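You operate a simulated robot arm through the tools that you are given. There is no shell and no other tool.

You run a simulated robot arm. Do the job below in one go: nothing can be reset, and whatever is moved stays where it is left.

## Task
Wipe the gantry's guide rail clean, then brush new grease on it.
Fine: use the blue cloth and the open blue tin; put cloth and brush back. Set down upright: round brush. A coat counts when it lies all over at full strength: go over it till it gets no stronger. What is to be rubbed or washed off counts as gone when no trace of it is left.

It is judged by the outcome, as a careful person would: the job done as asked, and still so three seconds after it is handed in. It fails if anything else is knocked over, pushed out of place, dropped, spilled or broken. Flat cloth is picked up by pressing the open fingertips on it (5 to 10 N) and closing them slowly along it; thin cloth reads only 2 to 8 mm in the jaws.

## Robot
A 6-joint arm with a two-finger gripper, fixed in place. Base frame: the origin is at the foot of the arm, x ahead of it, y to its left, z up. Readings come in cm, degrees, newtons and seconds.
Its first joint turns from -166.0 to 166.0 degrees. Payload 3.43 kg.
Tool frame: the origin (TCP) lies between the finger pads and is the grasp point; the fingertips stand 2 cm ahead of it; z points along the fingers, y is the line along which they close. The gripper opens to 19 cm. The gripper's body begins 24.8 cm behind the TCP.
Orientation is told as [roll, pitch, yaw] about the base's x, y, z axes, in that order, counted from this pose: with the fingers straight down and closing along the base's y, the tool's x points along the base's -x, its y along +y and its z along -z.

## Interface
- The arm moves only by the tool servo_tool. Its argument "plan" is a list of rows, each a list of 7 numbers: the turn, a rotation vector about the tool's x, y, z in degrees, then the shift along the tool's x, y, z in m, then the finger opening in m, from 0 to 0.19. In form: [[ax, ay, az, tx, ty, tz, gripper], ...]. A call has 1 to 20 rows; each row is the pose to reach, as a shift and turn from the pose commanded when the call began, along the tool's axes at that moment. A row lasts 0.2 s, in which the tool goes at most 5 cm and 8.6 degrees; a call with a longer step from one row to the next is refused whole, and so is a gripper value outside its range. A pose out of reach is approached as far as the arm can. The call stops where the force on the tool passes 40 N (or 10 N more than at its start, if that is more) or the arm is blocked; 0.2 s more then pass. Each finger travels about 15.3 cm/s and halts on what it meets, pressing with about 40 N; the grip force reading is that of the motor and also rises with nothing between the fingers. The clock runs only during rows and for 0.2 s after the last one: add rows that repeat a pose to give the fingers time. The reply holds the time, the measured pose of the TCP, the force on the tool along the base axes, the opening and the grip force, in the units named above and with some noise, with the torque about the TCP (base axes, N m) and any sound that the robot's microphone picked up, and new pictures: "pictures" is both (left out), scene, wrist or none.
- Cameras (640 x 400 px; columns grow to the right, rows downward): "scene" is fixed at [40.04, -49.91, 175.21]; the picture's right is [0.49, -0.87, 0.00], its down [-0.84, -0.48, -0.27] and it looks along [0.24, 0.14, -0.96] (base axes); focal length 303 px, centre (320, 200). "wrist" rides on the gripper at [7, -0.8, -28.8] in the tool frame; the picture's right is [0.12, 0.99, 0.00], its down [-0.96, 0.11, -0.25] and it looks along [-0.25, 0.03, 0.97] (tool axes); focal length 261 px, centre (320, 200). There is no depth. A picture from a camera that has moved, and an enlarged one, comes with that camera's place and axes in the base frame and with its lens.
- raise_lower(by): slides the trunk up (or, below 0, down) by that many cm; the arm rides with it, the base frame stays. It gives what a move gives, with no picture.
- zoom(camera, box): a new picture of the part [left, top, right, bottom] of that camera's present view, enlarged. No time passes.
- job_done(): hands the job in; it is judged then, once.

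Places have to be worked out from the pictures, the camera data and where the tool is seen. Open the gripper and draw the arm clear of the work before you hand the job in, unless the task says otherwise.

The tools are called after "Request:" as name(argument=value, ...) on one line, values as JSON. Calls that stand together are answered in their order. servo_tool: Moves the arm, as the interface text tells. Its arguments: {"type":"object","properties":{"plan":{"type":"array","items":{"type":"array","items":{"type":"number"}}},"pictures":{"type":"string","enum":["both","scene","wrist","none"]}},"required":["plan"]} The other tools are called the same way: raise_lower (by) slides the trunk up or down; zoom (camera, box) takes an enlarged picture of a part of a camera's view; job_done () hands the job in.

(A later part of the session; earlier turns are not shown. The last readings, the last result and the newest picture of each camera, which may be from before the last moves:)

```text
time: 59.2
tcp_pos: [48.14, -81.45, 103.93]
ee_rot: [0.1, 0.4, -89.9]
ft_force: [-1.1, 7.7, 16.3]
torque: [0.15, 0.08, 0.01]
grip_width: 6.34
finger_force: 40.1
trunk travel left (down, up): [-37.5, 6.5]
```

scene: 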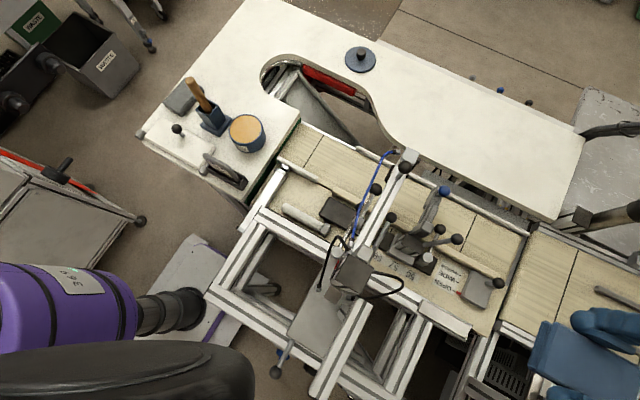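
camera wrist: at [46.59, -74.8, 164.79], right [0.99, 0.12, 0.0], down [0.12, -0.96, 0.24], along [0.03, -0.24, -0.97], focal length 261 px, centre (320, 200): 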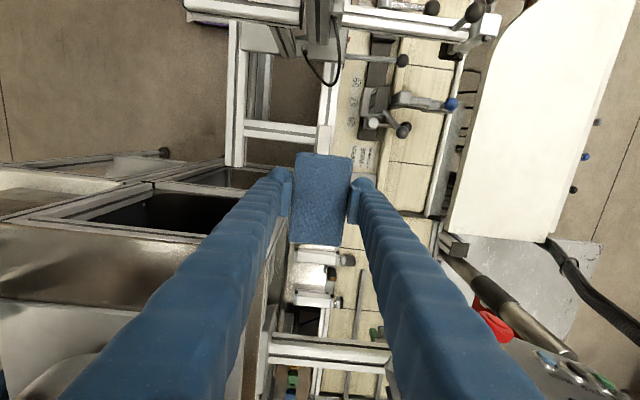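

Wiping is done with 16–22 N all along. I lift clear, drawing in slightly so the arm can reach z 141.

Request:
servo_tool(plan=[[0, 0, 0, 0, 0, -0.02, 0.05], [0, 0, 0, 0, 0, -0.06, 0.05], [0, 0, 0, 0, 0, -0.1, 0.05], [0, 0, 0, 0.01, 0, -0.14, 0.05], [0, 0, 0, 0.02, 0, -0.18, 0.05], [0, 0, 0, 0.03, 0, -0.22, 0.05], [0, 0, 0, 0.04, 0, -0.26, 0.05], [0, 0, 0, 0.05, 0, -0.3, 0.05], [0, 0, 0, 0.06, 0, -0.34, 0.05], [0, 0, 0, 0.07, 0, -0.37, 0.05], [0, 0, 0, 0.07, 0, -0.37, 0.05]])

Request:
zoom(camera="scene", box=[400, 280, 500, 350])

```text
time: 61.6
tcp_pos: [48.0, -74.61, 140.96]
ee_rot: [0.0, 0.4, -90.0]
ft_force: [0.5, -0.4, -1.4]
torque: [-0.04, 0.01, 0.01]
grip_width: 6.34
finger_force: 40.1
trunk travel left (down, up): [-37.5, 6.5]
camera wrist: at [47.17, -67.82, 169.89], right [0.99, 0.12, 0.0], down [0.12, -0.96, 0.24], along [0.03, -0.24, -0.97], focal length 261 px, centre (320, 200)
```

scene: 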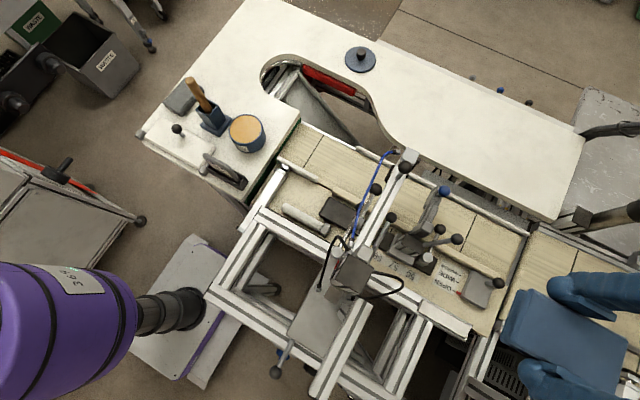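
wrist: 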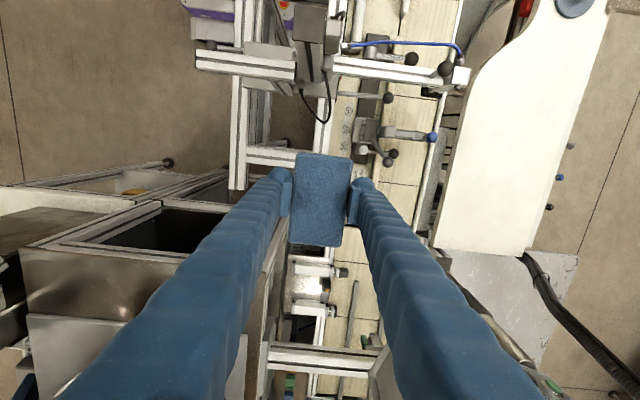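

```text
5.71 times, centred on (450, 315) of scene
camera zoom: at [40.04, -49.91, 175.21], right [0.49, -0.87, 0.0], down [-0.84, -0.48, -0.27], along [0.24, 0.14, -0.96], focal length 1731 px, centre (-423, -457)
```

zoom: 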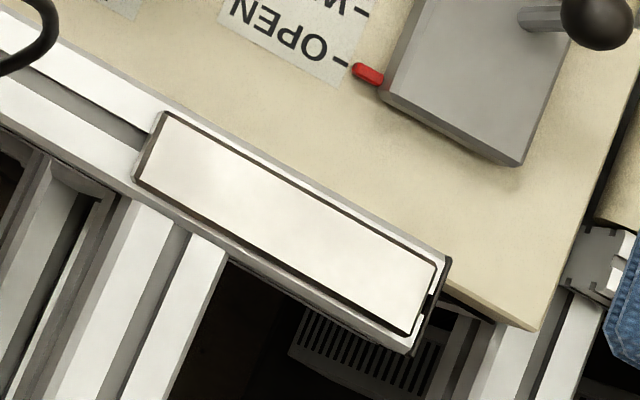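

The rail is clean, so I carry the cloth back: same route at z 141, turning back to its original yaw.

Request:
servo_tool(plan=[[0, 0, 0, 0.0371, 0.015, 0, 0.05], [0, 0, -7.26, 0.0742, 0.03, 0, 0.05], [0, 0, -14.52, 0.1112, 0.045, 0, 0.05], [0, 0, -21.78, 0.1483, 0.06, 0, 0.05], [0, 0, -29.03, 0.1854, 0.075, 0, 0.05], [0, 0, -36.29, 0.2225, 0.09, 0, 0.05], [0, 0, -43.55, 0.2595, 0.105, 0, 0.05], [0, 0, -50.81, 0.2966, 0.12, 0, 0.05], [0, 0, -58.07, 0.3337, 0.135, 0, 0.05], [0, 0, -65.33, 0.3708, 0.15, 0, 0.05], [0, 0, -72.58, 0.4078, 0.165, 0, 0.05], [0, 0, -79.84, 0.4449, 0.18, 0, 0.05], [0, 0, -87.1, 0.482, 0.195, 0, 0.05], [0, 0, -87.1, 0.5191, 0.21, 0, 0.05], [0, 0, -87.1, 0.5561, 0.225, 0, 0.05], [0, 0, -87.1, 0.5932, 0.24, 0, 0.05], [0, 0, -87.1, 0.6303, 0.255, 0, 0.05], [0, 0, -87.1, 0.6674, 0.27, 0, 0.05], [0, 0, -87.1, 0.7044, 0.285, 0, 0.05], [0, 0, -87.1, 0.7415, 0.3, 0, 0.05]])

```text
time: 65.8
tcp_pos: [78.02, -0.4, 141.56]
ee_rot: [0.4, 0.0, -2.9]
ft_force: [-0.1, 0.2, 0.6]
torque: [-0.1, 0.09, 0.01]
grip_width: 6.33
finger_force: 39.9
trunk travel left (down, up): [-37.5, 6.5]
camera wrist: at [70.93, -1.14, 170.45], right [-0.07, 1.0, 0.01], down [0.97, 0.07, 0.25], along [0.25, 0.02, -0.97], focal length 261 px, centre (320, 200)
```

scene: 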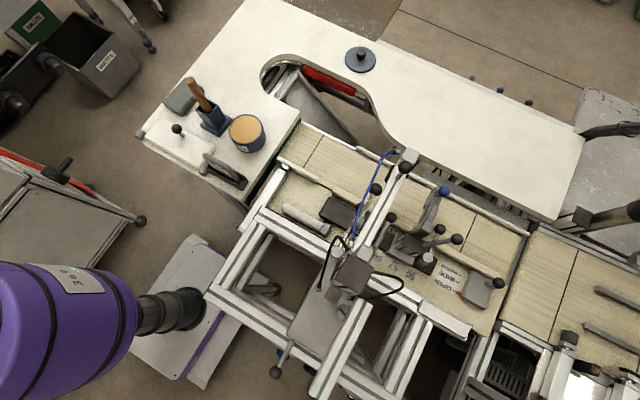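
wrist: 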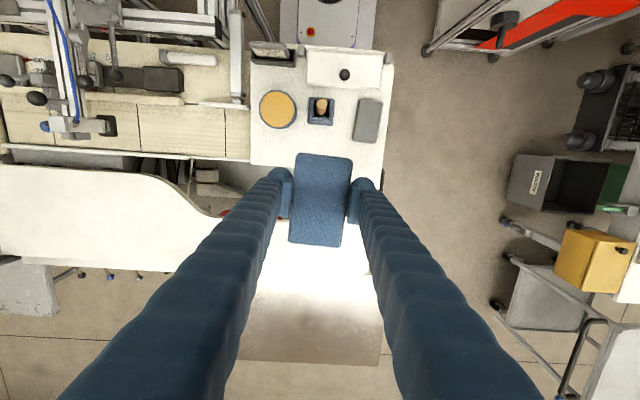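

Back over the cloth's place with the same yaw; I correct the small 0.4° roll and descend to about 1 cm above the set-down height.

Request:
servo_tool(plan=[[0.4, 0, 0, 0, 0, 0.04, 0.05], [0.4, 0, 0, 0, 0, 0.08, 0.05], [0.4, 0, 0, 0, 0, 0.12, 0.05], [0.4, 0, 0, 0, 0, 0.16, 0.05], [0.4, 0, 0, 0, 0, 0.2, 0.05], [0.4, 0, 0, 0, 0, 0.24, 0.05], [0.4, 0, 0, 0, 0, 0.28, 0.05], [0.4, 0, 0, 0, 0, 0.32, 0.05], [0.4, 0, 0, 0, 0, 0.36, 0.05], [0.4, 0, 0, 0, 0, 0.39, 0.05], [0.4, 0, 0, 0, 0, 0.41, 0.05], [0.4, 0, 0, 0, 0, 0.42, 0.05], [0.4, 0, 0, 0, 0, 0.42, 0.05]])

Request:
zoom(camera="scene", box=[190, 30, 280, 120])

```text
time: 68.6
tcp_pos: [77.95, -0.27, 99.55]
ee_rot: [0.1, -0.1, -2.9]
ft_force: [-0.1, 0.1, -0.7]
torque: [0.0, 0.02, -0.03]
grip_width: 6.34
finger_force: 40.1
trunk travel left (down, up): [-37.5, 6.5]
camera wrist: at [70.83, -0.77, 128.35], right [-0.07, 1.0, 0.0], down [0.97, 0.07, 0.25], along [0.25, 0.02, -0.97], focal length 261 px, centre (320, 200)
```

scene: 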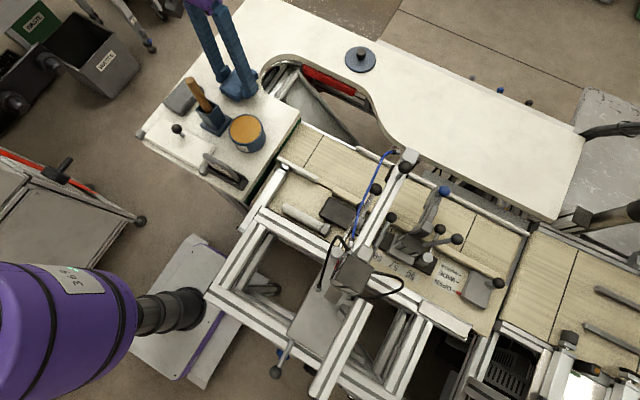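
wrist: 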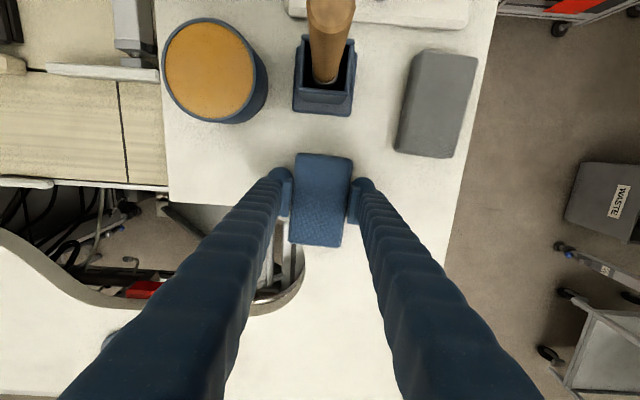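

```text
4.44 times, centred on (235, 75) of scene
camera zoom: at [40.04, -49.91, 175.21], right [0.49, -0.87, 0.0], down [-0.84, -0.48, -0.27], along [0.24, 0.14, -0.96], focal length 1346 px, centre (698, 756)
```

zoom: 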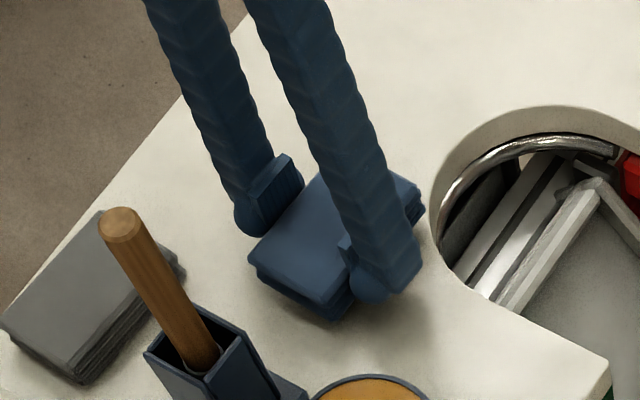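

Aligned over the original spot. I lower the last centimetre in small steps until it touches.

Request:
servo_tool(plan=[[0, 0, 0, 0, -0.001, 0.004, 0.05], [0, 0, 0, 0, -0.0015, 0.008, 0.05], [0, 0, 0, 0, -0.0015, 0.01, 0.05], [0, 0, 0, 0, -0.0015, 0.01, 0.05]], pictures="none")

```text
time: 69.6
tcp_pos: [78.0, -0.26, 98.51]
ee_rot: [0.1, -0.1, -2.9]
ft_force: [1.0, 1.2, -0.6]
torque: [0.0, 0.0, 0.02]
grip_width: 6.29
finger_force: 40.1
trunk travel left (down, up): [-37.5, 6.5]
```

Not yet touching at 98.5 (the lift was at 98.4). I lower 2 mm more.

Request:
servo_tool(plan=[[0, 0, 0, 0, -0.0005, 0.001, 0.05], [0, 0, 0, 0, -0.001, 0.002, 0.05], [0, 0, 0, 0, -0.001, 0.002, 0.05]], pictures="none")

```text
time: 70.4
tcp_pos: [77.96, -0.41, 98.26]
ee_rot: [0.1, 0.0, -3.0]
ft_force: [0.0, -0.4, -0.9]
torque: [0.01, 0.0, 0.01]
grip_width: 6.35
finger_force: 39.6
trunk travel left (down, up): [-37.5, 6.5]
```

No contact yet; the pad was likely pushed up a little in the grip. I go down 1.5 mm more.

Request:
servo_tool(plan=[[0, 0, 0, 0, 0, 0.001, 0.05], [0, 0, 0, 0, 0, 0.0015, 0.05], [0, 0, 0, 0, 0, 0.0015, 0.05]], pictures="none")

```text
time: 71.2
tcp_pos: [78.02, -0.39, 98.07]
ee_rot: [0.1, 0.0, -2.8]
ft_force: [0.0, -0.7, -0.3]
torque: [0.02, 0.02, -0.02]
grip_width: 6.33
finger_force: 39.9
trunk travel left (down, up): [-37.5, 6.5]
```

Still free; another 1.5 mm.

Request:
servo_tool(plan=[[0, 0, 0, 0, 0, 0.001, 0.05], [0, 0, 0, 0, 0, 0.0015, 0.05], [0, 0, 0, 0, 0, 0.0015, 0.05]], pictures="none")

Request:
zoom(camera="scene", box=[190, 30, 280, 120])

```text
time: 72.0
tcp_pos: [78.11, -0.42, 98.0]
ee_rot: [0.1, -0.1, -2.8]
ft_force: [-1.0, -0.7, 6.9]
torque: [0.03, 0.36, 0.03]
grip_width: 6.33
finger_force: 40.4
trunk travel left (down, up): [-37.5, 6.5]
```

```text
4.44 times, centred on (235, 75) of scene
camera zoom: at [40.04, -49.91, 175.21], right [0.49, -0.87, 0.0], down [-0.84, -0.48, -0.27], along [0.24, 0.14, -0.96], focal length 1346 px, centre (698, 756)
```

zoom: 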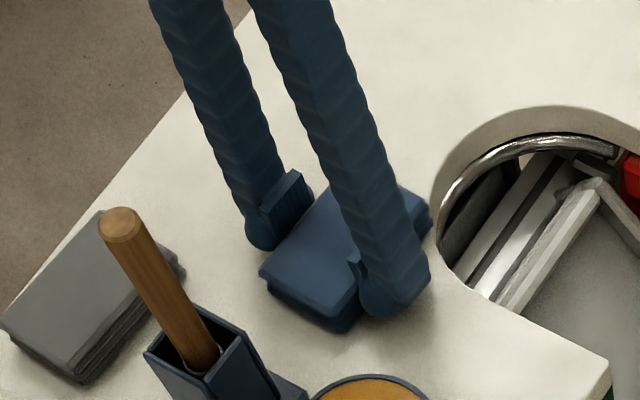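

The cloth is resting on the table (7 N) at its original place. I open the fingers slowly and back off upward.

Request:
servo_tool(plan=[[0, 0, 0, 0, 0, -0.0005, 0.062], [0, 0, 0, 0, 0, -0.0005, 0.066], [0, 0, 0, 0, 0, -0.0005, 0.072], [0, 0, 0, 0, 0, -0.0005, 0.08], [0, 0, 0, 0, 0, -0.0005, 0.088], [0, 0, 0, 0, 0, -0.0005, 0.092], [0, 0, 0, 0, 0, -0.01, 0.092], [0, 0, 0, 0, 0, -0.03, 0.092], [0, 0, 0, 0, 0, -0.06, 0.092], [0, 0, 0, 0, 0, -0.1, 0.092], [0, 0, 0, 0, 0, -0.14, 0.092], [0, 0, 0, 0, 0, -0.18, 0.092], [0, 0, 0, 0, 0, -0.22, 0.092], [0, 0, 0, 0, 0, -0.26, 0.092], [0, 0, 0, 0, 0, -0.28, 0.092]])

Request:
zoom(camera="scene", box=[170, 50, 290, 150])

Request:
zoom(camera="wrist", box=[240, 60, 420, 240])

```text
time: 75.2
tcp_pos: [77.93, -0.54, 126.12]
ee_rot: [0.1, -0.1, -2.9]
ft_force: [-0.2, -0.4, -0.1]
torque: [0.01, 0.0, 0.02]
grip_width: 9.21
finger_force: 0.0
trunk travel left (down, up): [-37.5, 6.5]
camera wrist: at [70.83, -1.14, 155.0], right [-0.07, 1.0, 0.0], down [0.97, 0.07, 0.25], along [0.25, 0.02, -0.97], focal length 261 px, centre (320, 200)
```

scene: 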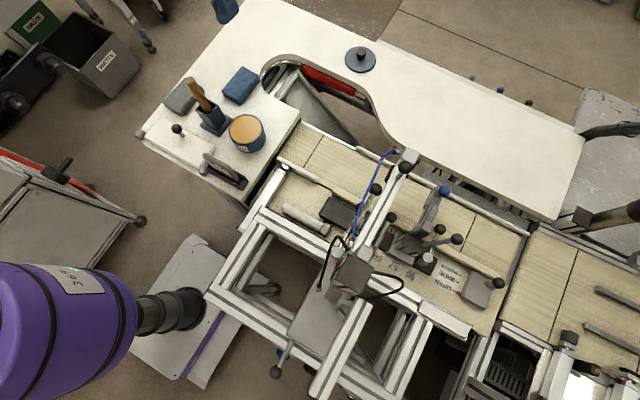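
wrist: 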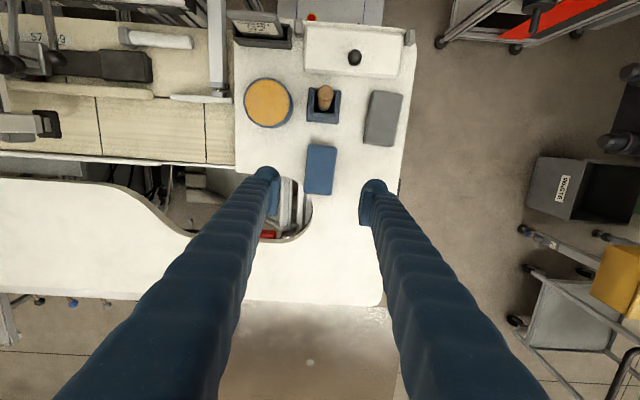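

```text
4.00 times, centred on (230, 100) of scene
camera zoom: at [40.04, -49.91, 175.21], right [0.49, -0.87, 0.0], down [-0.84, -0.48, -0.27], along [0.24, 0.14, -0.96], focal length 1212 px, centre (680, 600)
```

zoom: 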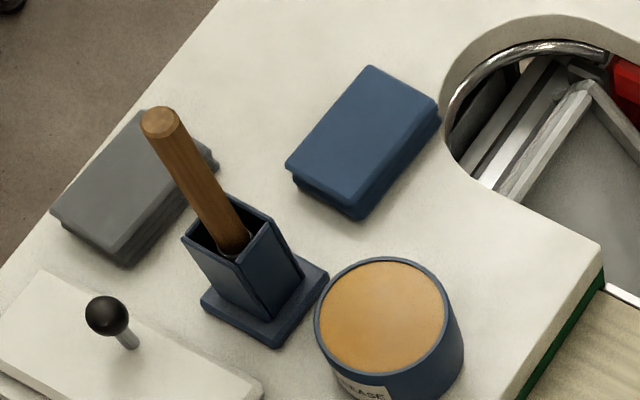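

```text
2.22 times, centred on (330, 150) of wrist
camera zoom: at [70.83, -1.14, 155.0], right [-0.07, 1.0, 0.0], down [0.97, 0.07, 0.25], along [0.25, 0.02, -0.97], focal length 579 px, centre (298, 311)
```

zoom: 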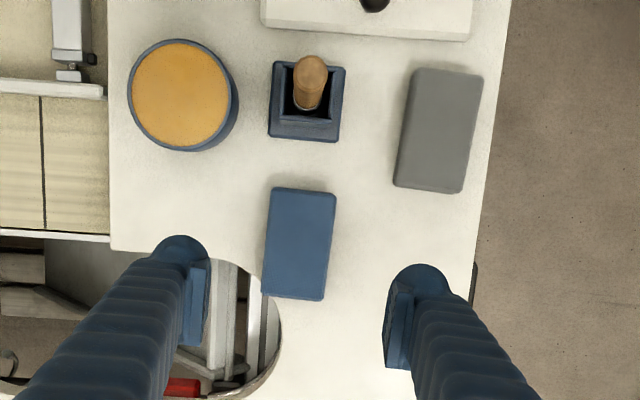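

The cloth is back where it lay. Next is the brush, so I zoom on the cup and brush to fix its axis.

Request:
zoom(camera="wrist", box=[295, 70, 355, 130])

Request:
zoom(camera="scene", box=[180, 70, 240, 140])

```text
6.67 times, centred on (325, 100) of wrist
camera zoom: at [70.83, -1.14, 155.0], right [-0.07, 1.0, 0.0], down [0.97, 0.07, 0.25], along [0.25, 0.02, -0.97], focal length 1738 px, centre (287, 867)
```

zoom: 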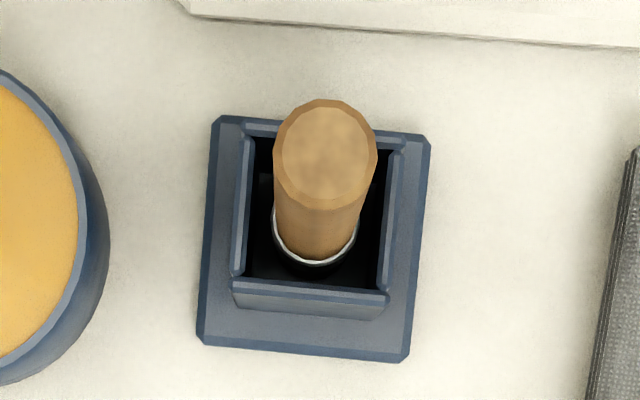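

```text
5.71 times, centred on (210, 105) of scene
camera zoom: at [40.04, -49.91, 175.21], right [0.49, -0.87, 0.0], down [-0.84, -0.48, -0.27], along [0.24, 0.14, -0.96], focal length 1731 px, centre (949, 743)
```

zoom: 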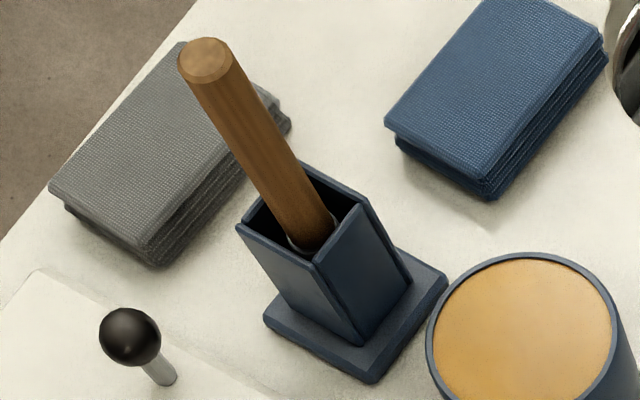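

The brush stands vertical at about (65.1, -0.6) with its top near z 115 and the cup rim near z 103. I move above it at the present height with the jaws at 6.5 cm.

Request:
servo_tool(plan=[[0, 0, 0, 0.03, -0.0017, 0, 0.085], [0, 0, 0, 0.06, -0.0034, 0, 0.075], [0, 0, 0, 0.09, -0.0051, 0, 0.065], [0, 0, 0, 0.115, -0.0065, 0, 0.065], [0, 0, 0, 0.1281, -0.0073, 0, 0.065], [0, 0, 0, 0.1281, -0.0073, 0, 0.065]])

Request:
zoom(camera="wrist", box=[260, 120, 380, 220])

```text
time: 76.6
tcp_pos: [65.2, -0.61, 125.87]
ee_rot: [0.1, -0.1, -2.7]
ft_force: [0.0, 0.0, -0.3]
torque: [0.0, 0.05, -0.01]
grip_width: 6.48
finger_force: 0.1
trunk travel left (down, up): [-37.5, 6.5]
camera wrist: at [58.11, -1.08, 154.73], right [-0.07, 1.0, 0.0], down [0.97, 0.07, 0.25], along [0.25, 0.02, -0.97], focal length 261 px, centre (320, 200)
```

scene: 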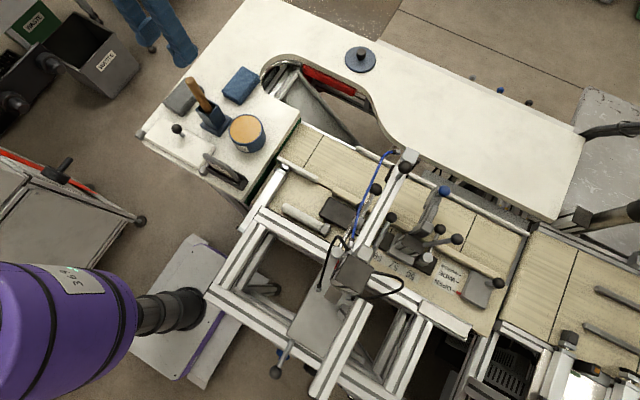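
wrist: 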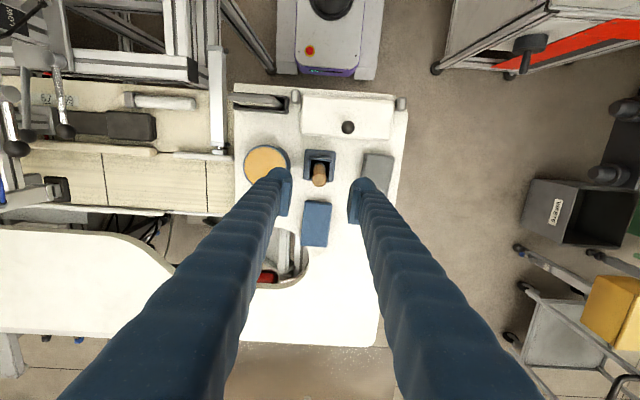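

```text
4.00 times, centred on (320, 170) of wrist
camera zoom: at [58.11, -1.08, 154.73], right [-0.07, 1.0, 0.0], down [0.97, 0.07, 0.25], along [0.25, 0.02, -0.97], focal length 1043 px, centre (320, 320)
```

zoom: 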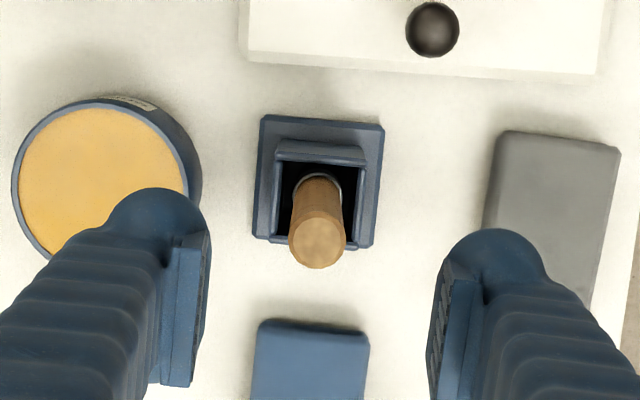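

The handle sits right between the pads. I descend around it to TCP z ≈ 107, tips staying above the cup rim.

Request:
servo_tool(plan=[[0, 0, 0, 0, 0, 0.04, 0.065], [0, 0, 0, 0, 0, 0.08, 0.065], [0, 0, 0, 0, 0, 0.12, 0.065], [0, 0, 0, 0, 0, 0.15, 0.065], [0, 0, 0, 0, 0, 0.175, 0.065], [0, 0, 0, 0, 0, 0.188, 0.065], [0, 0, 0, 0, 0, 0.188, 0.065]])

Request:
zoom(camera="wrist", box=[260, 120, 380, 220])

Request:
zoom(camera="scene", box=[160, 50, 260, 140])

```text
time: 78.2
tcp_pos: [65.52, -0.47, 107.27]
ee_rot: [0.1, 0.0, -2.9]
ft_force: [-0.1, 0.7, 0.7]
torque: [0.02, 0.01, 0.01]
grip_width: 6.49
finger_force: 0.0
trunk travel left (down, up): [-37.5, 6.5]
camera wrist: at [58.23, -1.06, 136.1], right [-0.07, 1.0, 0.0], down [0.97, 0.07, 0.25], along [0.25, 0.02, -0.97], focal length 261 px, centre (320, 200)
```

scene: 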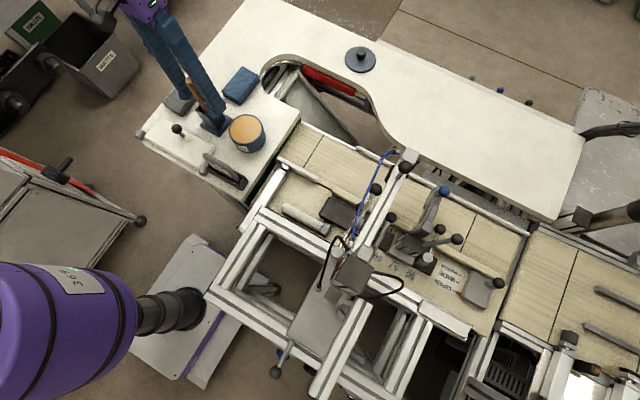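
wrist: 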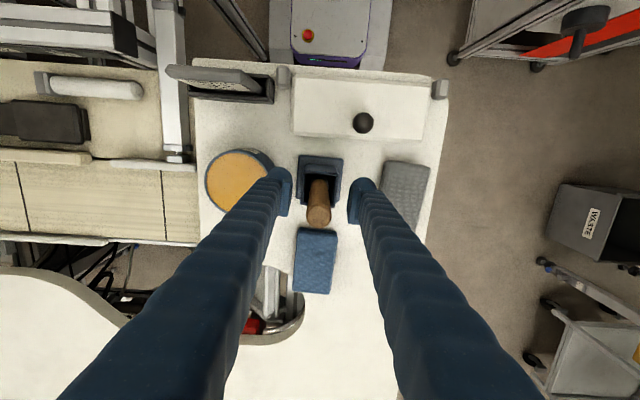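

```text
4.00 times, centred on (320, 170) of wrist
camera zoom: at [58.23, -1.06, 136.1], right [-0.07, 1.0, 0.0], down [0.97, 0.07, 0.25], along [0.25, 0.02, -0.97], focal length 1043 px, centre (320, 320)
```

zoom: 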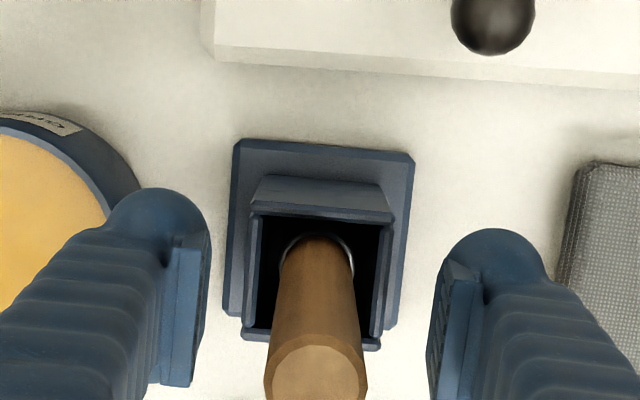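

```text
4.44 times, centred on (210, 95) of scene
camera zoom: at [40.04, -49.91, 175.21], right [0.49, -0.87, 0.0], down [-0.84, -0.48, -0.27], along [0.24, 0.14, -0.96], focal length 1346 px, centre (809, 667)
```

zoom: 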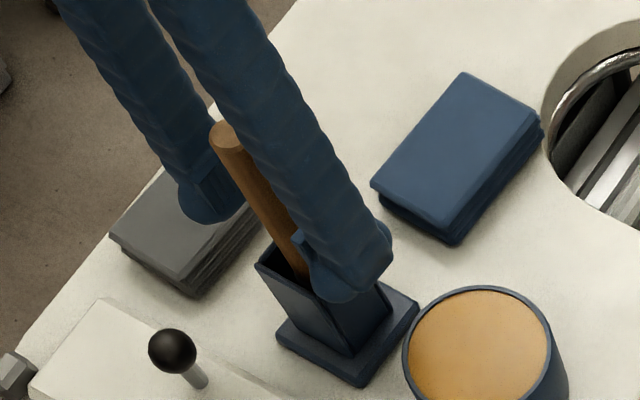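

Handle centred between the pads. I lower 6 mm more and close on the handle.

Request:
servo_tool(plan=[[0, 0, 0, 0, 0, 0.006, 0.06], [0, 0, 0, 0, 0, 0.006, 0.05], [0, 0, 0, 0, 0, 0.006, 0.04], [0, 0, 0, 0, 0, 0.006, 0.032], [0, 0, 0, 0, 0, 0.006, 0.027], [0, 0, 0, 0, 0, 0.006, 0.024], [0, 0, 0, 0, 0, 0.006, 0.022], [0, 0, 0, 0, 0, 0.006, 0.019], [0, 0, 0, 0, 0, 0.006, 0.015], [0, 0, 0, 0, 0, 0.006, 0.015]])

Request:
zoom(camera="wrist", box=[260, 120, 380, 220])

Request:
zoom(camera="scene", box=[160, 50, 260, 140])

```text
time: 80.4
tcp_pos: [65.39, -0.52, 106.62]
ee_rot: [0.2, 0.0, -2.9]
ft_force: [-1.1, -0.5, 0.1]
torque: [-0.02, 0.02, -0.03]
grip_width: 2.07
finger_force: 39.9
trunk travel left (down, up): [-37.5, 6.5]
camera wrist: at [58.26, -1.08, 135.46], right [-0.07, 1.0, 0.0], down [0.97, 0.07, 0.25], along [0.25, 0.02, -0.97], focal length 261 px, centre (320, 200)
```

scene: 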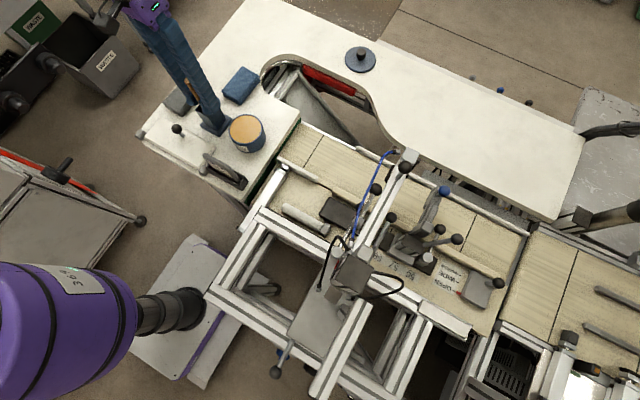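
wrist: 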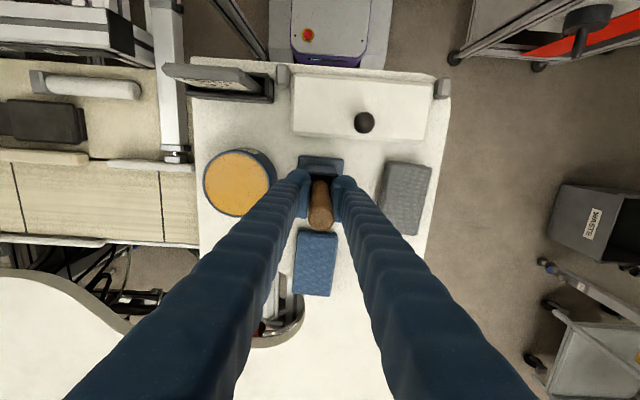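

```text
4.00 times, centred on (320, 170) of wrist
camera zoom: at [58.26, -1.08, 135.46], right [-0.07, 1.0, 0.0], down [0.97, 0.07, 0.25], along [0.25, 0.02, -0.97], focal length 1043 px, centre (320, 320)
```

zoom: 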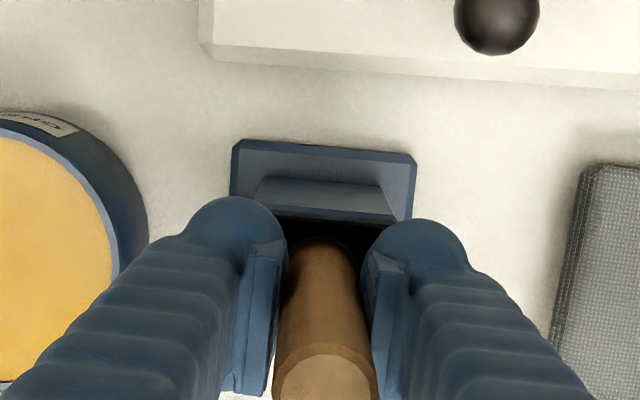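

```text
4.44 times, centred on (210, 95) of scene
camera zoom: at [40.04, -49.91, 175.21], right [0.49, -0.87, 0.0], down [-0.84, -0.48, -0.27], along [0.24, 0.14, -0.96], focal length 1346 px, centre (809, 667)
```

zoom: 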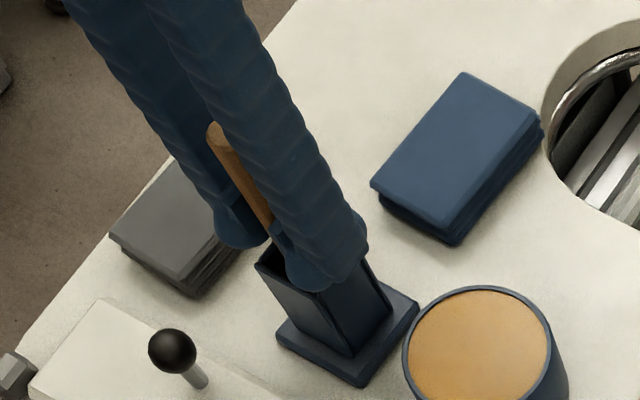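

The handle is held at 2.07 cm with 40 N; home grip pose is about (65.3, -0.5, 106.6). I lift straight out of the cup.

Request:
servo_tool(plan=[[0, 0, 0, 0, 0, -0.005, 0.01], [0, 0, 0, 0, 0, -0.015, 0.01], [0, 0, 0, 0, 0, -0.03, 0.01], [0, 0, 0, 0, 0, -0.05, 0.01], [0, 0, 0, 0, 0, -0.07, 0.01], [0, 0, 0, 0, 0, -0.09, 0.01], [0, 0, 0, 0, 0, -0.11, 0.01], [0, 0, 0, 0, 0, -0.13, 0.01], [0, 0, 0, 0, 0, -0.14, 0.01], [0, 0, 0, 0, 0, -0.14, 0.01]])

Request:
zoom(camera="scene", box=[140, 30, 280, 150])

Request:
zoom(camera="wrist", box=[230, 120, 390, 240])

```text
time: 82.6
tcp_pos: [65.33, -0.62, 120.61]
ee_rot: [0.1, -0.1, -2.9]
ft_force: [-0.1, 0.5, 0.4]
torque: [0.03, 0.01, -0.02]
grip_width: 2.1
finger_force: 39.8
trunk travel left (down, up): [-37.5, 6.5]
camera wrist: at [58.11, -1.08, 149.37], right [-0.07, 1.0, 0.0], down [0.97, 0.07, 0.25], along [0.25, 0.02, -0.97], focal length 261 px, centre (320, 200)
```

scene: 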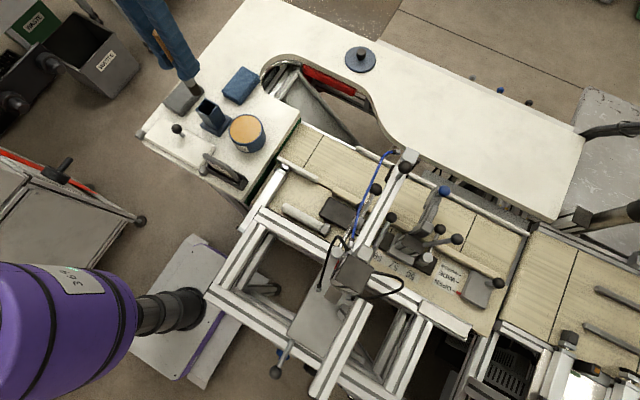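
wrist: 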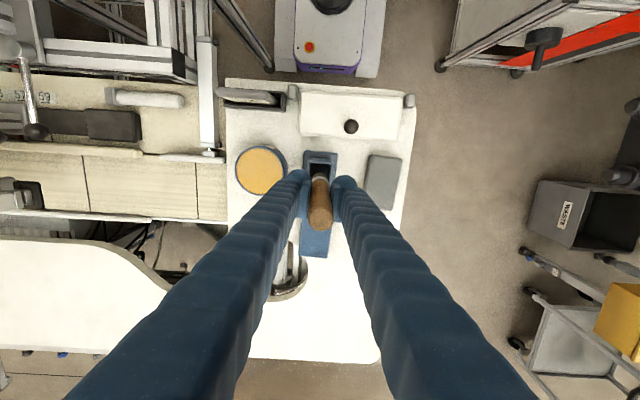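

```text
3.33 times, centred on (210, 90) of scene
camera zoom: at [40.04, -49.91, 175.21], right [0.49, -0.87, 0.0], down [-0.84, -0.48, -0.27], along [0.24, 0.14, -0.96], focal length 1010 px, centre (687, 567)
```

zoom: 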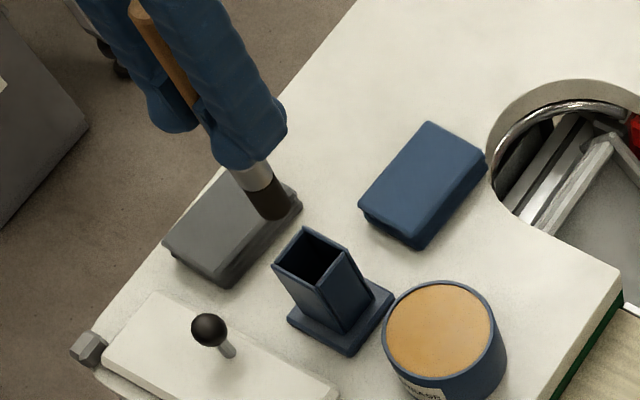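

```text
3.33 times, centred on (310, 180) of wrist
camera zoom: at [58.11, -1.08, 149.37], right [-0.07, 1.0, 0.0], down [0.97, 0.07, 0.25], along [0.25, 0.02, -0.97], focal length 869 px, centre (353, 267)
```

zoom: 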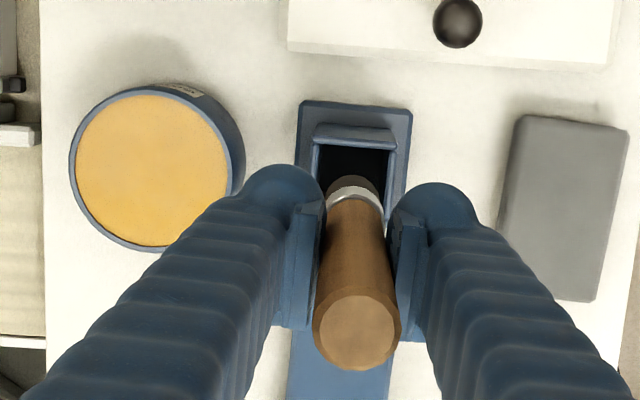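

The brush is held upright, with bristles about 10 cm below the TCP. Cross-checking both cameras puts the open blue tin at (65.5, -11.9) with its top near z 101; I move over it at this height.

Request:
servo_tool(plan=[[0, 0, 0, -0.002, -0.03, 0, 0.01], [0, 0, 0, -0.004, -0.06, 0, 0.01], [0, 0, 0, -0.006, -0.09, 0, 0.01], [0, 0, 0, -0.0074, -0.112, 0, 0.01], [0, 0, 0, -0.0074, -0.112, 0, 0.01]])

Request:
zoom(camera="scene", box=[180, 60, 300, 160])

Request:
zoom(camera="wrist", box=[250, 110, 390, 240])

```text
time: 83.8
tcp_pos: [65.5, -11.88, 120.66]
ee_rot: [0.1, 0.0, -2.8]
ft_force: [-0.6, 0.3, 0.5]
torque: [-0.07, -0.02, 0.01]
grip_width: 2.11
finger_force: 39.7
trunk travel left (down, up): [-37.5, 6.5]
camera wrist: at [58.35, -12.35, 149.5], right [-0.07, 1.0, 0.0], down [0.97, 0.07, 0.25], along [0.25, 0.02, -0.97], focal length 261 px, centre (320, 200)
```

scene: 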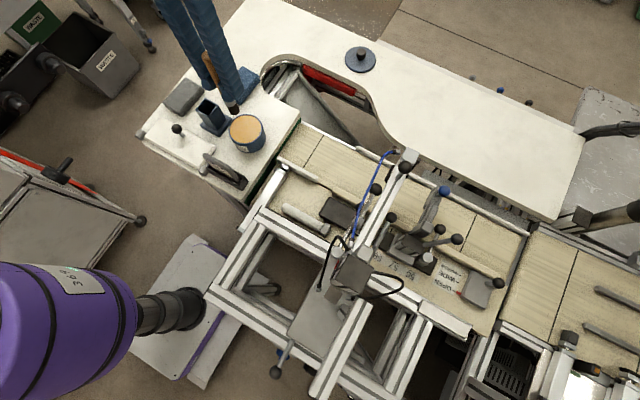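
wrist: 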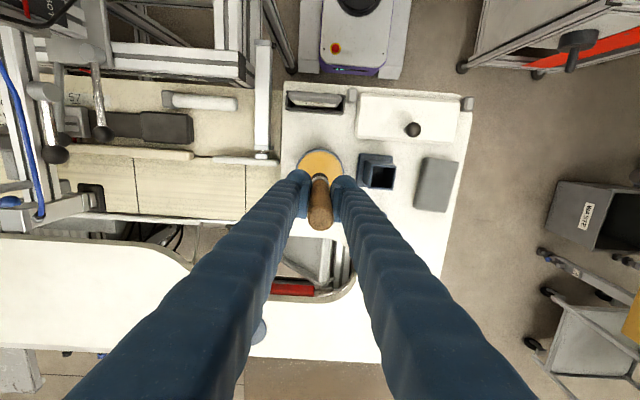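

```text
4.00 times, centred on (240, 110) of scene
camera zoom: at [40.04, -49.91, 175.21], right [0.49, -0.87, 0.0], down [-0.84, -0.48, -0.27], along [0.24, 0.14, -0.96], focal length 1212 px, centre (640, 560)
```

zoom: 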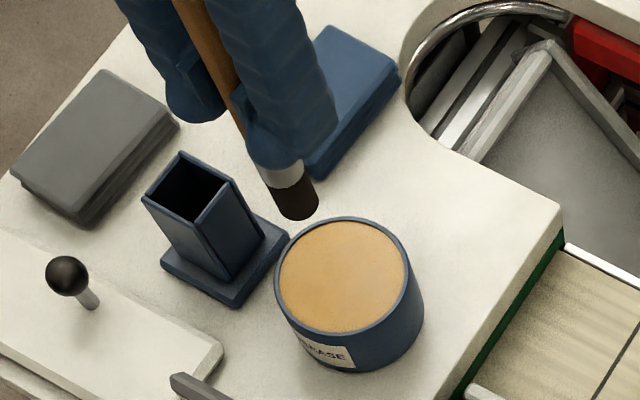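

```text
3.08 times, centred on (320, 175) of wrist
camera zoom: at [58.35, -12.35, 149.5], right [-0.07, 1.0, 0.0], down [0.97, 0.07, 0.25], along [0.25, 0.02, -0.97], focal length 802 px, centre (320, 277)
```

zoom: 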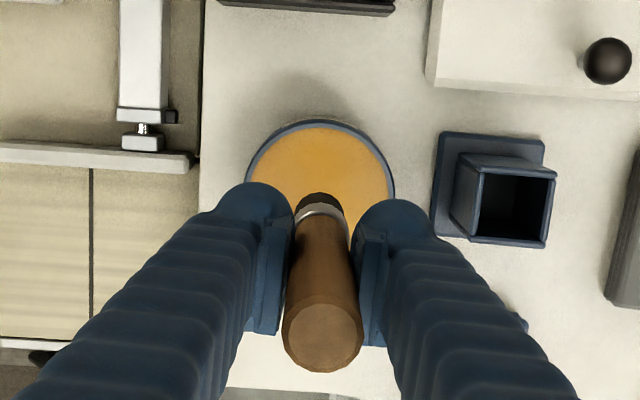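

The brush is centred over the grease in both views. I lower to z 112 first, just above the surface.

Request:
servo_tool(plan=[[0, 0, 0, 0, 0, 0.03, 0.01], [0, 0, 0, 0, 0, 0.06, 0.01], [0, 0, 0, 0, 0, 0.08, 0.01], [0, 0, 0, 0, 0, 0.087, 0.01], [0, 0, 0, 0, 0, 0.087, 0.01]], pictures="none")

Request:
zoom(camera="scene", box=[180, 60, 300, 160])

Request:
zoom(camera="wrist", box=[250, 110, 390, 240])

```text
time: 85.0
tcp_pos: [65.46, -11.85, 111.72]
ee_rot: [0.1, 0.0, -2.8]
ft_force: [-0.8, 0.0, -1.1]
torque: [0.0, 0.0, 0.0]
grip_width: 2.1
finger_force: 39.9
trunk travel left (down, up): [-37.5, 6.5]
```

```text
4.00 times, centred on (240, 110) of scene
camera zoom: at [40.04, -49.91, 175.21], right [0.49, -0.87, 0.0], down [-0.84, -0.48, -0.27], along [0.24, 0.14, -0.96], focal length 1212 px, centre (640, 560)
```

zoom: 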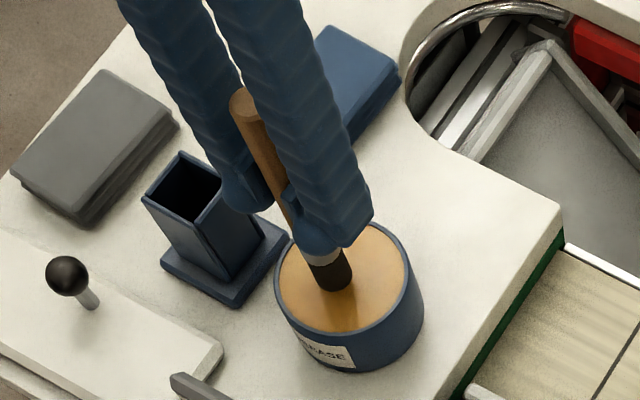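

```text
3.08 times, centred on (320, 175) of wrist
camera zoom: at [58.37, -12.38, 140.72], right [-0.07, 1.0, 0.0], down [0.97, 0.07, 0.25], along [0.25, 0.02, -0.97], focal length 802 px, centre (320, 277)
```

zoom: 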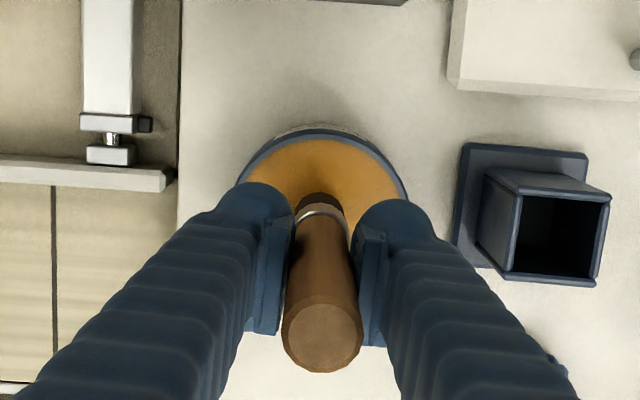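

The bristles hover just above the grease. I dip down 1.5 cm slowly and check the force.

Request:
servo_tool(plan=[[0, 0, 0, 0, 0, 0.005, 0.01], [0, 0, 0, 0, 0, 0.01, 0.01], [0, 0, 0, 0, 0, 0.015, 0.01], [0, 0, 0, 0, 0, 0.015, 0.01]], pictures="none")

Request:
zoom(camera="scene", box=[210, 90, 290, 160])

```text
time: 86.0
tcp_pos: [65.48, -11.89, 110.65]
ee_rot: [0.1, -0.3, -2.9]
ft_force: [5.5, -0.8, 34.7]
torque: [-0.01, -0.31, -0.03]
grip_width: 2.07
finger_force: 39.8
trunk travel left (down, up): [-37.5, 6.5]
```

```text
5.71 times, centred on (250, 125) of scene
camera zoom: at [40.04, -49.91, 175.21], right [0.49, -0.87, 0.0], down [-0.84, -0.48, -0.27], along [0.24, 0.14, -0.96], focal length 1731 px, centre (720, 629)
```

zoom: 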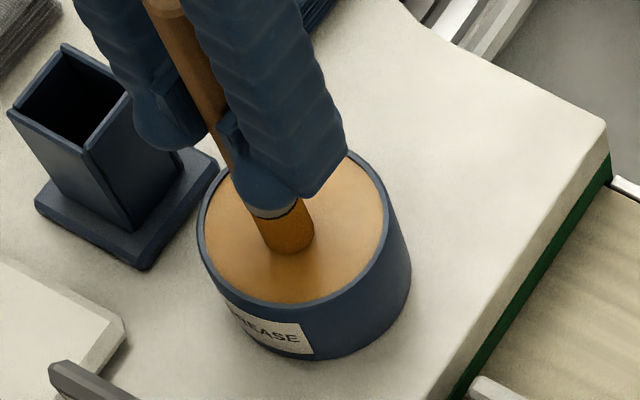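

The bristles are now coated orange but the grease resists (35 N), so I lift straight up at once.

Request:
servo_tool(plan=[[0, 0, 0, 0, 0, -0.005, 0.01], [0, 0, 0, 0, 0, -0.02, 0.01], [0, 0, 0, 0, 0, -0.04, 0.01], [0, 0, 0, 0, 0, -0.07, 0.01], [0, 0, 0, 0, 0, -0.1, 0.01], [0, 0, 0, 0, 0, -0.13, 0.01], [0, 0, 0, 0, 0, -0.13, 0.01]])

Request:
zoom(camera="scene", box=[180, 60, 300, 160])

Request:
zoom(camera="wrist", box=[250, 110, 390, 240])

```text
time: 87.6
tcp_pos: [65.29, -11.84, 123.37]
ee_rot: [0.1, 0.0, -2.8]
ft_force: [0.7, 0.8, -0.2]
torque: [-0.01, 0.09, -0.03]
grip_width: 2.09
finger_force: 39.7
trunk travel left (down, up): [-37.5, 6.5]
camera wrist: at [58.32, -12.24, 152.24], right [-0.07, 1.0, 0.0], down [0.97, 0.07, 0.25], along [0.25, 0.02, -0.97], focal length 261 px, centre (320, 200)
```

scene: 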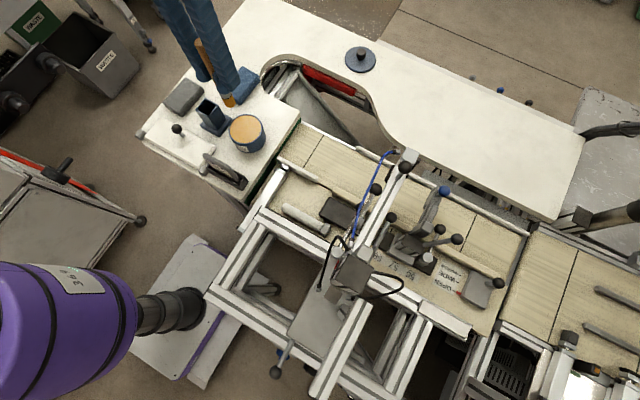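
wrist: 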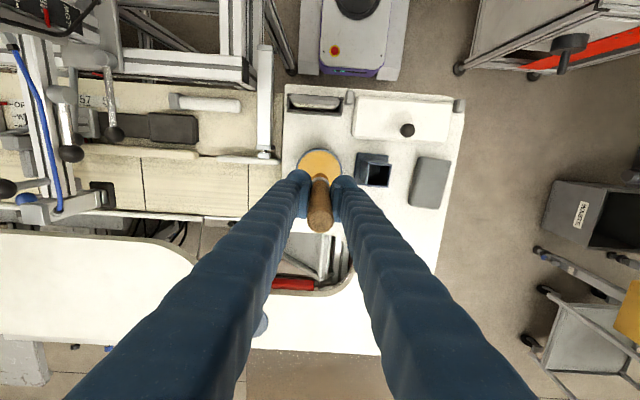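

```text
4.00 times, centred on (240, 110) of scene
camera zoom: at [40.04, -49.91, 175.21], right [0.49, -0.87, 0.0], down [-0.84, -0.48, -0.27], along [0.24, 0.14, -0.96], focal length 1212 px, centre (640, 560)
```

zoom: 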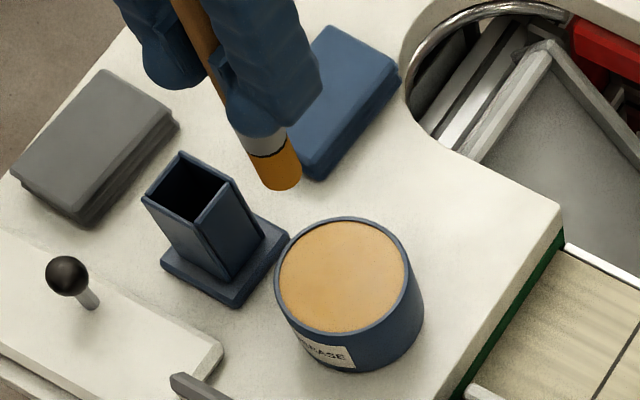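

```text
3.08 times, centred on (320, 175) of wrist
camera zoom: at [58.32, -12.24, 152.24], right [-0.07, 1.0, 0.0], down [0.97, 0.07, 0.25], along [0.25, 0.02, -0.97], focal length 802 px, centre (320, 277)
```

zoom: 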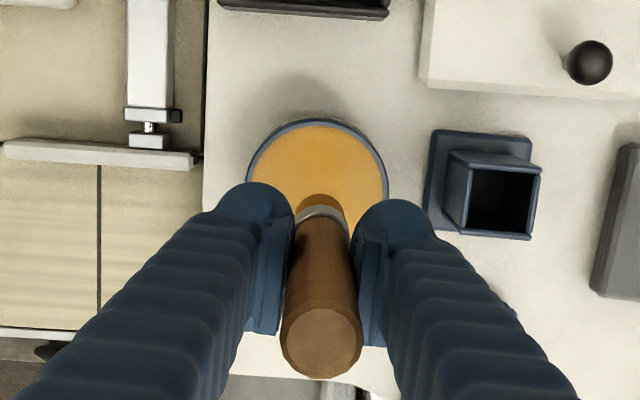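

The brush is well loaded and nothing dripped. I raise to z ≈ 141 and carry it toward the rail, keeping to the +x side of the motor block.

Request:
servo_tool(plan=[[0, 0, 0, 0, 0, -0.04, 0.01], [0, 0, 0, 0, 0, -0.08, 0.01], [0, 0, 0, 0, 0, -0.12, 0.01], [0, 0, 0, 0, -0.02, -0.155, 0.01], [0, 0, 0, 0.002, -0.055, -0.175, 0.01], [0, 0, 0, 0.003, -0.095, -0.175, 0.01], [0, 0, 0, 0.005, -0.135, -0.175, 0.01], [0, 0, 0, 0.006, -0.175, -0.175, 0.01], [0, 0, 0, 0.008, -0.215, -0.175, 0.01], [0, 0, 0, 0.009, -0.255, -0.175, 0.01], [0, 0, 0, 0.01, -0.295, -0.175, 0.01], [0, 0, 0, 0.012, -0.335, -0.175, 0.01], [0, 0, 0, 0.0136, -0.375, -0.175, 0.01], [0, 0, 0, 0.0136, -0.383, -0.175, 0.01]], pictures="scene")

```text
time: 90.6
tcp_pos: [62.01, -50.05, 140.79]
ee_rot: [0.1, 0.0, -2.7]
ft_force: [-1.2, 0.7, -0.9]
torque: [-0.01, 0.01, -0.05]
grip_width: 2.09
finger_force: 39.9
trunk travel left (down, up): [-37.5, 6.5]
```

scene: 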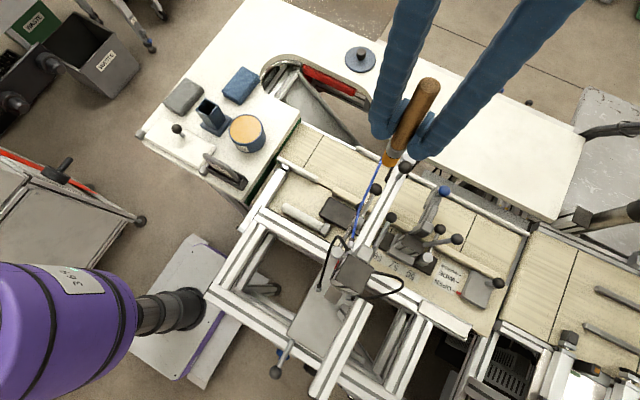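

Clear so far. I move on to above the rail centre, straightening the yaw to 0.

Request:
servo_tool(plan=[[0, 0, -0.7, 0.0162, -0.0354, 0, 0.01], [0, 0, -1.4, 0.0323, -0.0708, 0, 0.01], [0, 0, -2.1, 0.0485, -0.1061, 0, 0.01], [0, 0, -2.8, 0.0647, -0.1415, 0, 0.01], [0, 0, -2.8, 0.0808, -0.1769, 0, 0.01], [0, 0, -2.8, 0.097, -0.2123, 0, 0.01], [0, 0, -2.8, 0.1131, -0.2476, 0, 0.01], [0, 0, -2.8, 0.1293, -0.283, 0, 0.01], [0, 0, -2.8, 0.1293, -0.283, 0, 0.01]])

Request:
zoom(camera="wrist", box=[230, 90, 410, 230])

```text
time: 92.6
tcp_pos: [47.62, -77.8, 140.88]
ee_rot: [0.0, -0.1, 0.0]
ft_force: [-0.3, 0.1, -0.3]
torque: [-0.07, 0.01, 0.01]
grip_width: 2.06
finger_force: 39.8
trunk travel left (down, up): [-37.5, 6.5]
camera wrist: at [40.6, -78.61, 169.76], right [-0.12, 0.99, 0.0], down [0.96, 0.12, 0.25], along [0.25, 0.03, -0.97], focal length 261 px, centre (320, 200)
```

scene: 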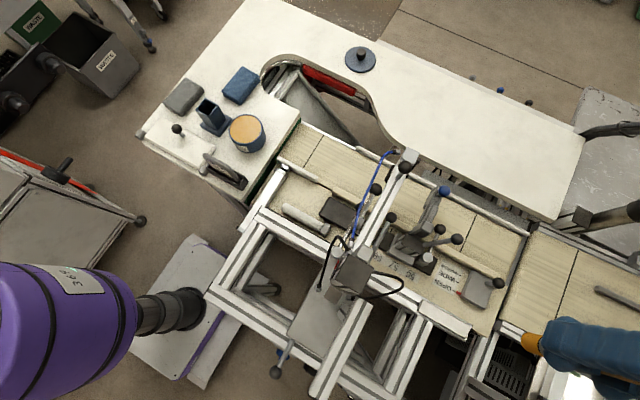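
wrist: 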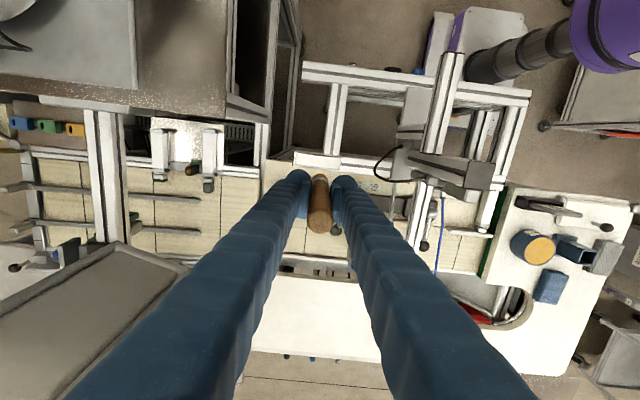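

```text
2.86 times, centred on (320, 160) of wrist
camera zoom: at [40.6, -78.61, 169.76], right [-0.12, 0.99, 0.0], down [0.96, 0.12, 0.25], along [0.25, 0.03, -0.97], focal length 745 px, centre (320, 314)
```

zoom: 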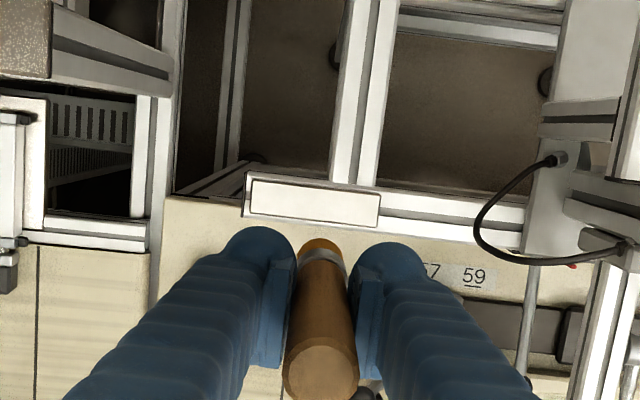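

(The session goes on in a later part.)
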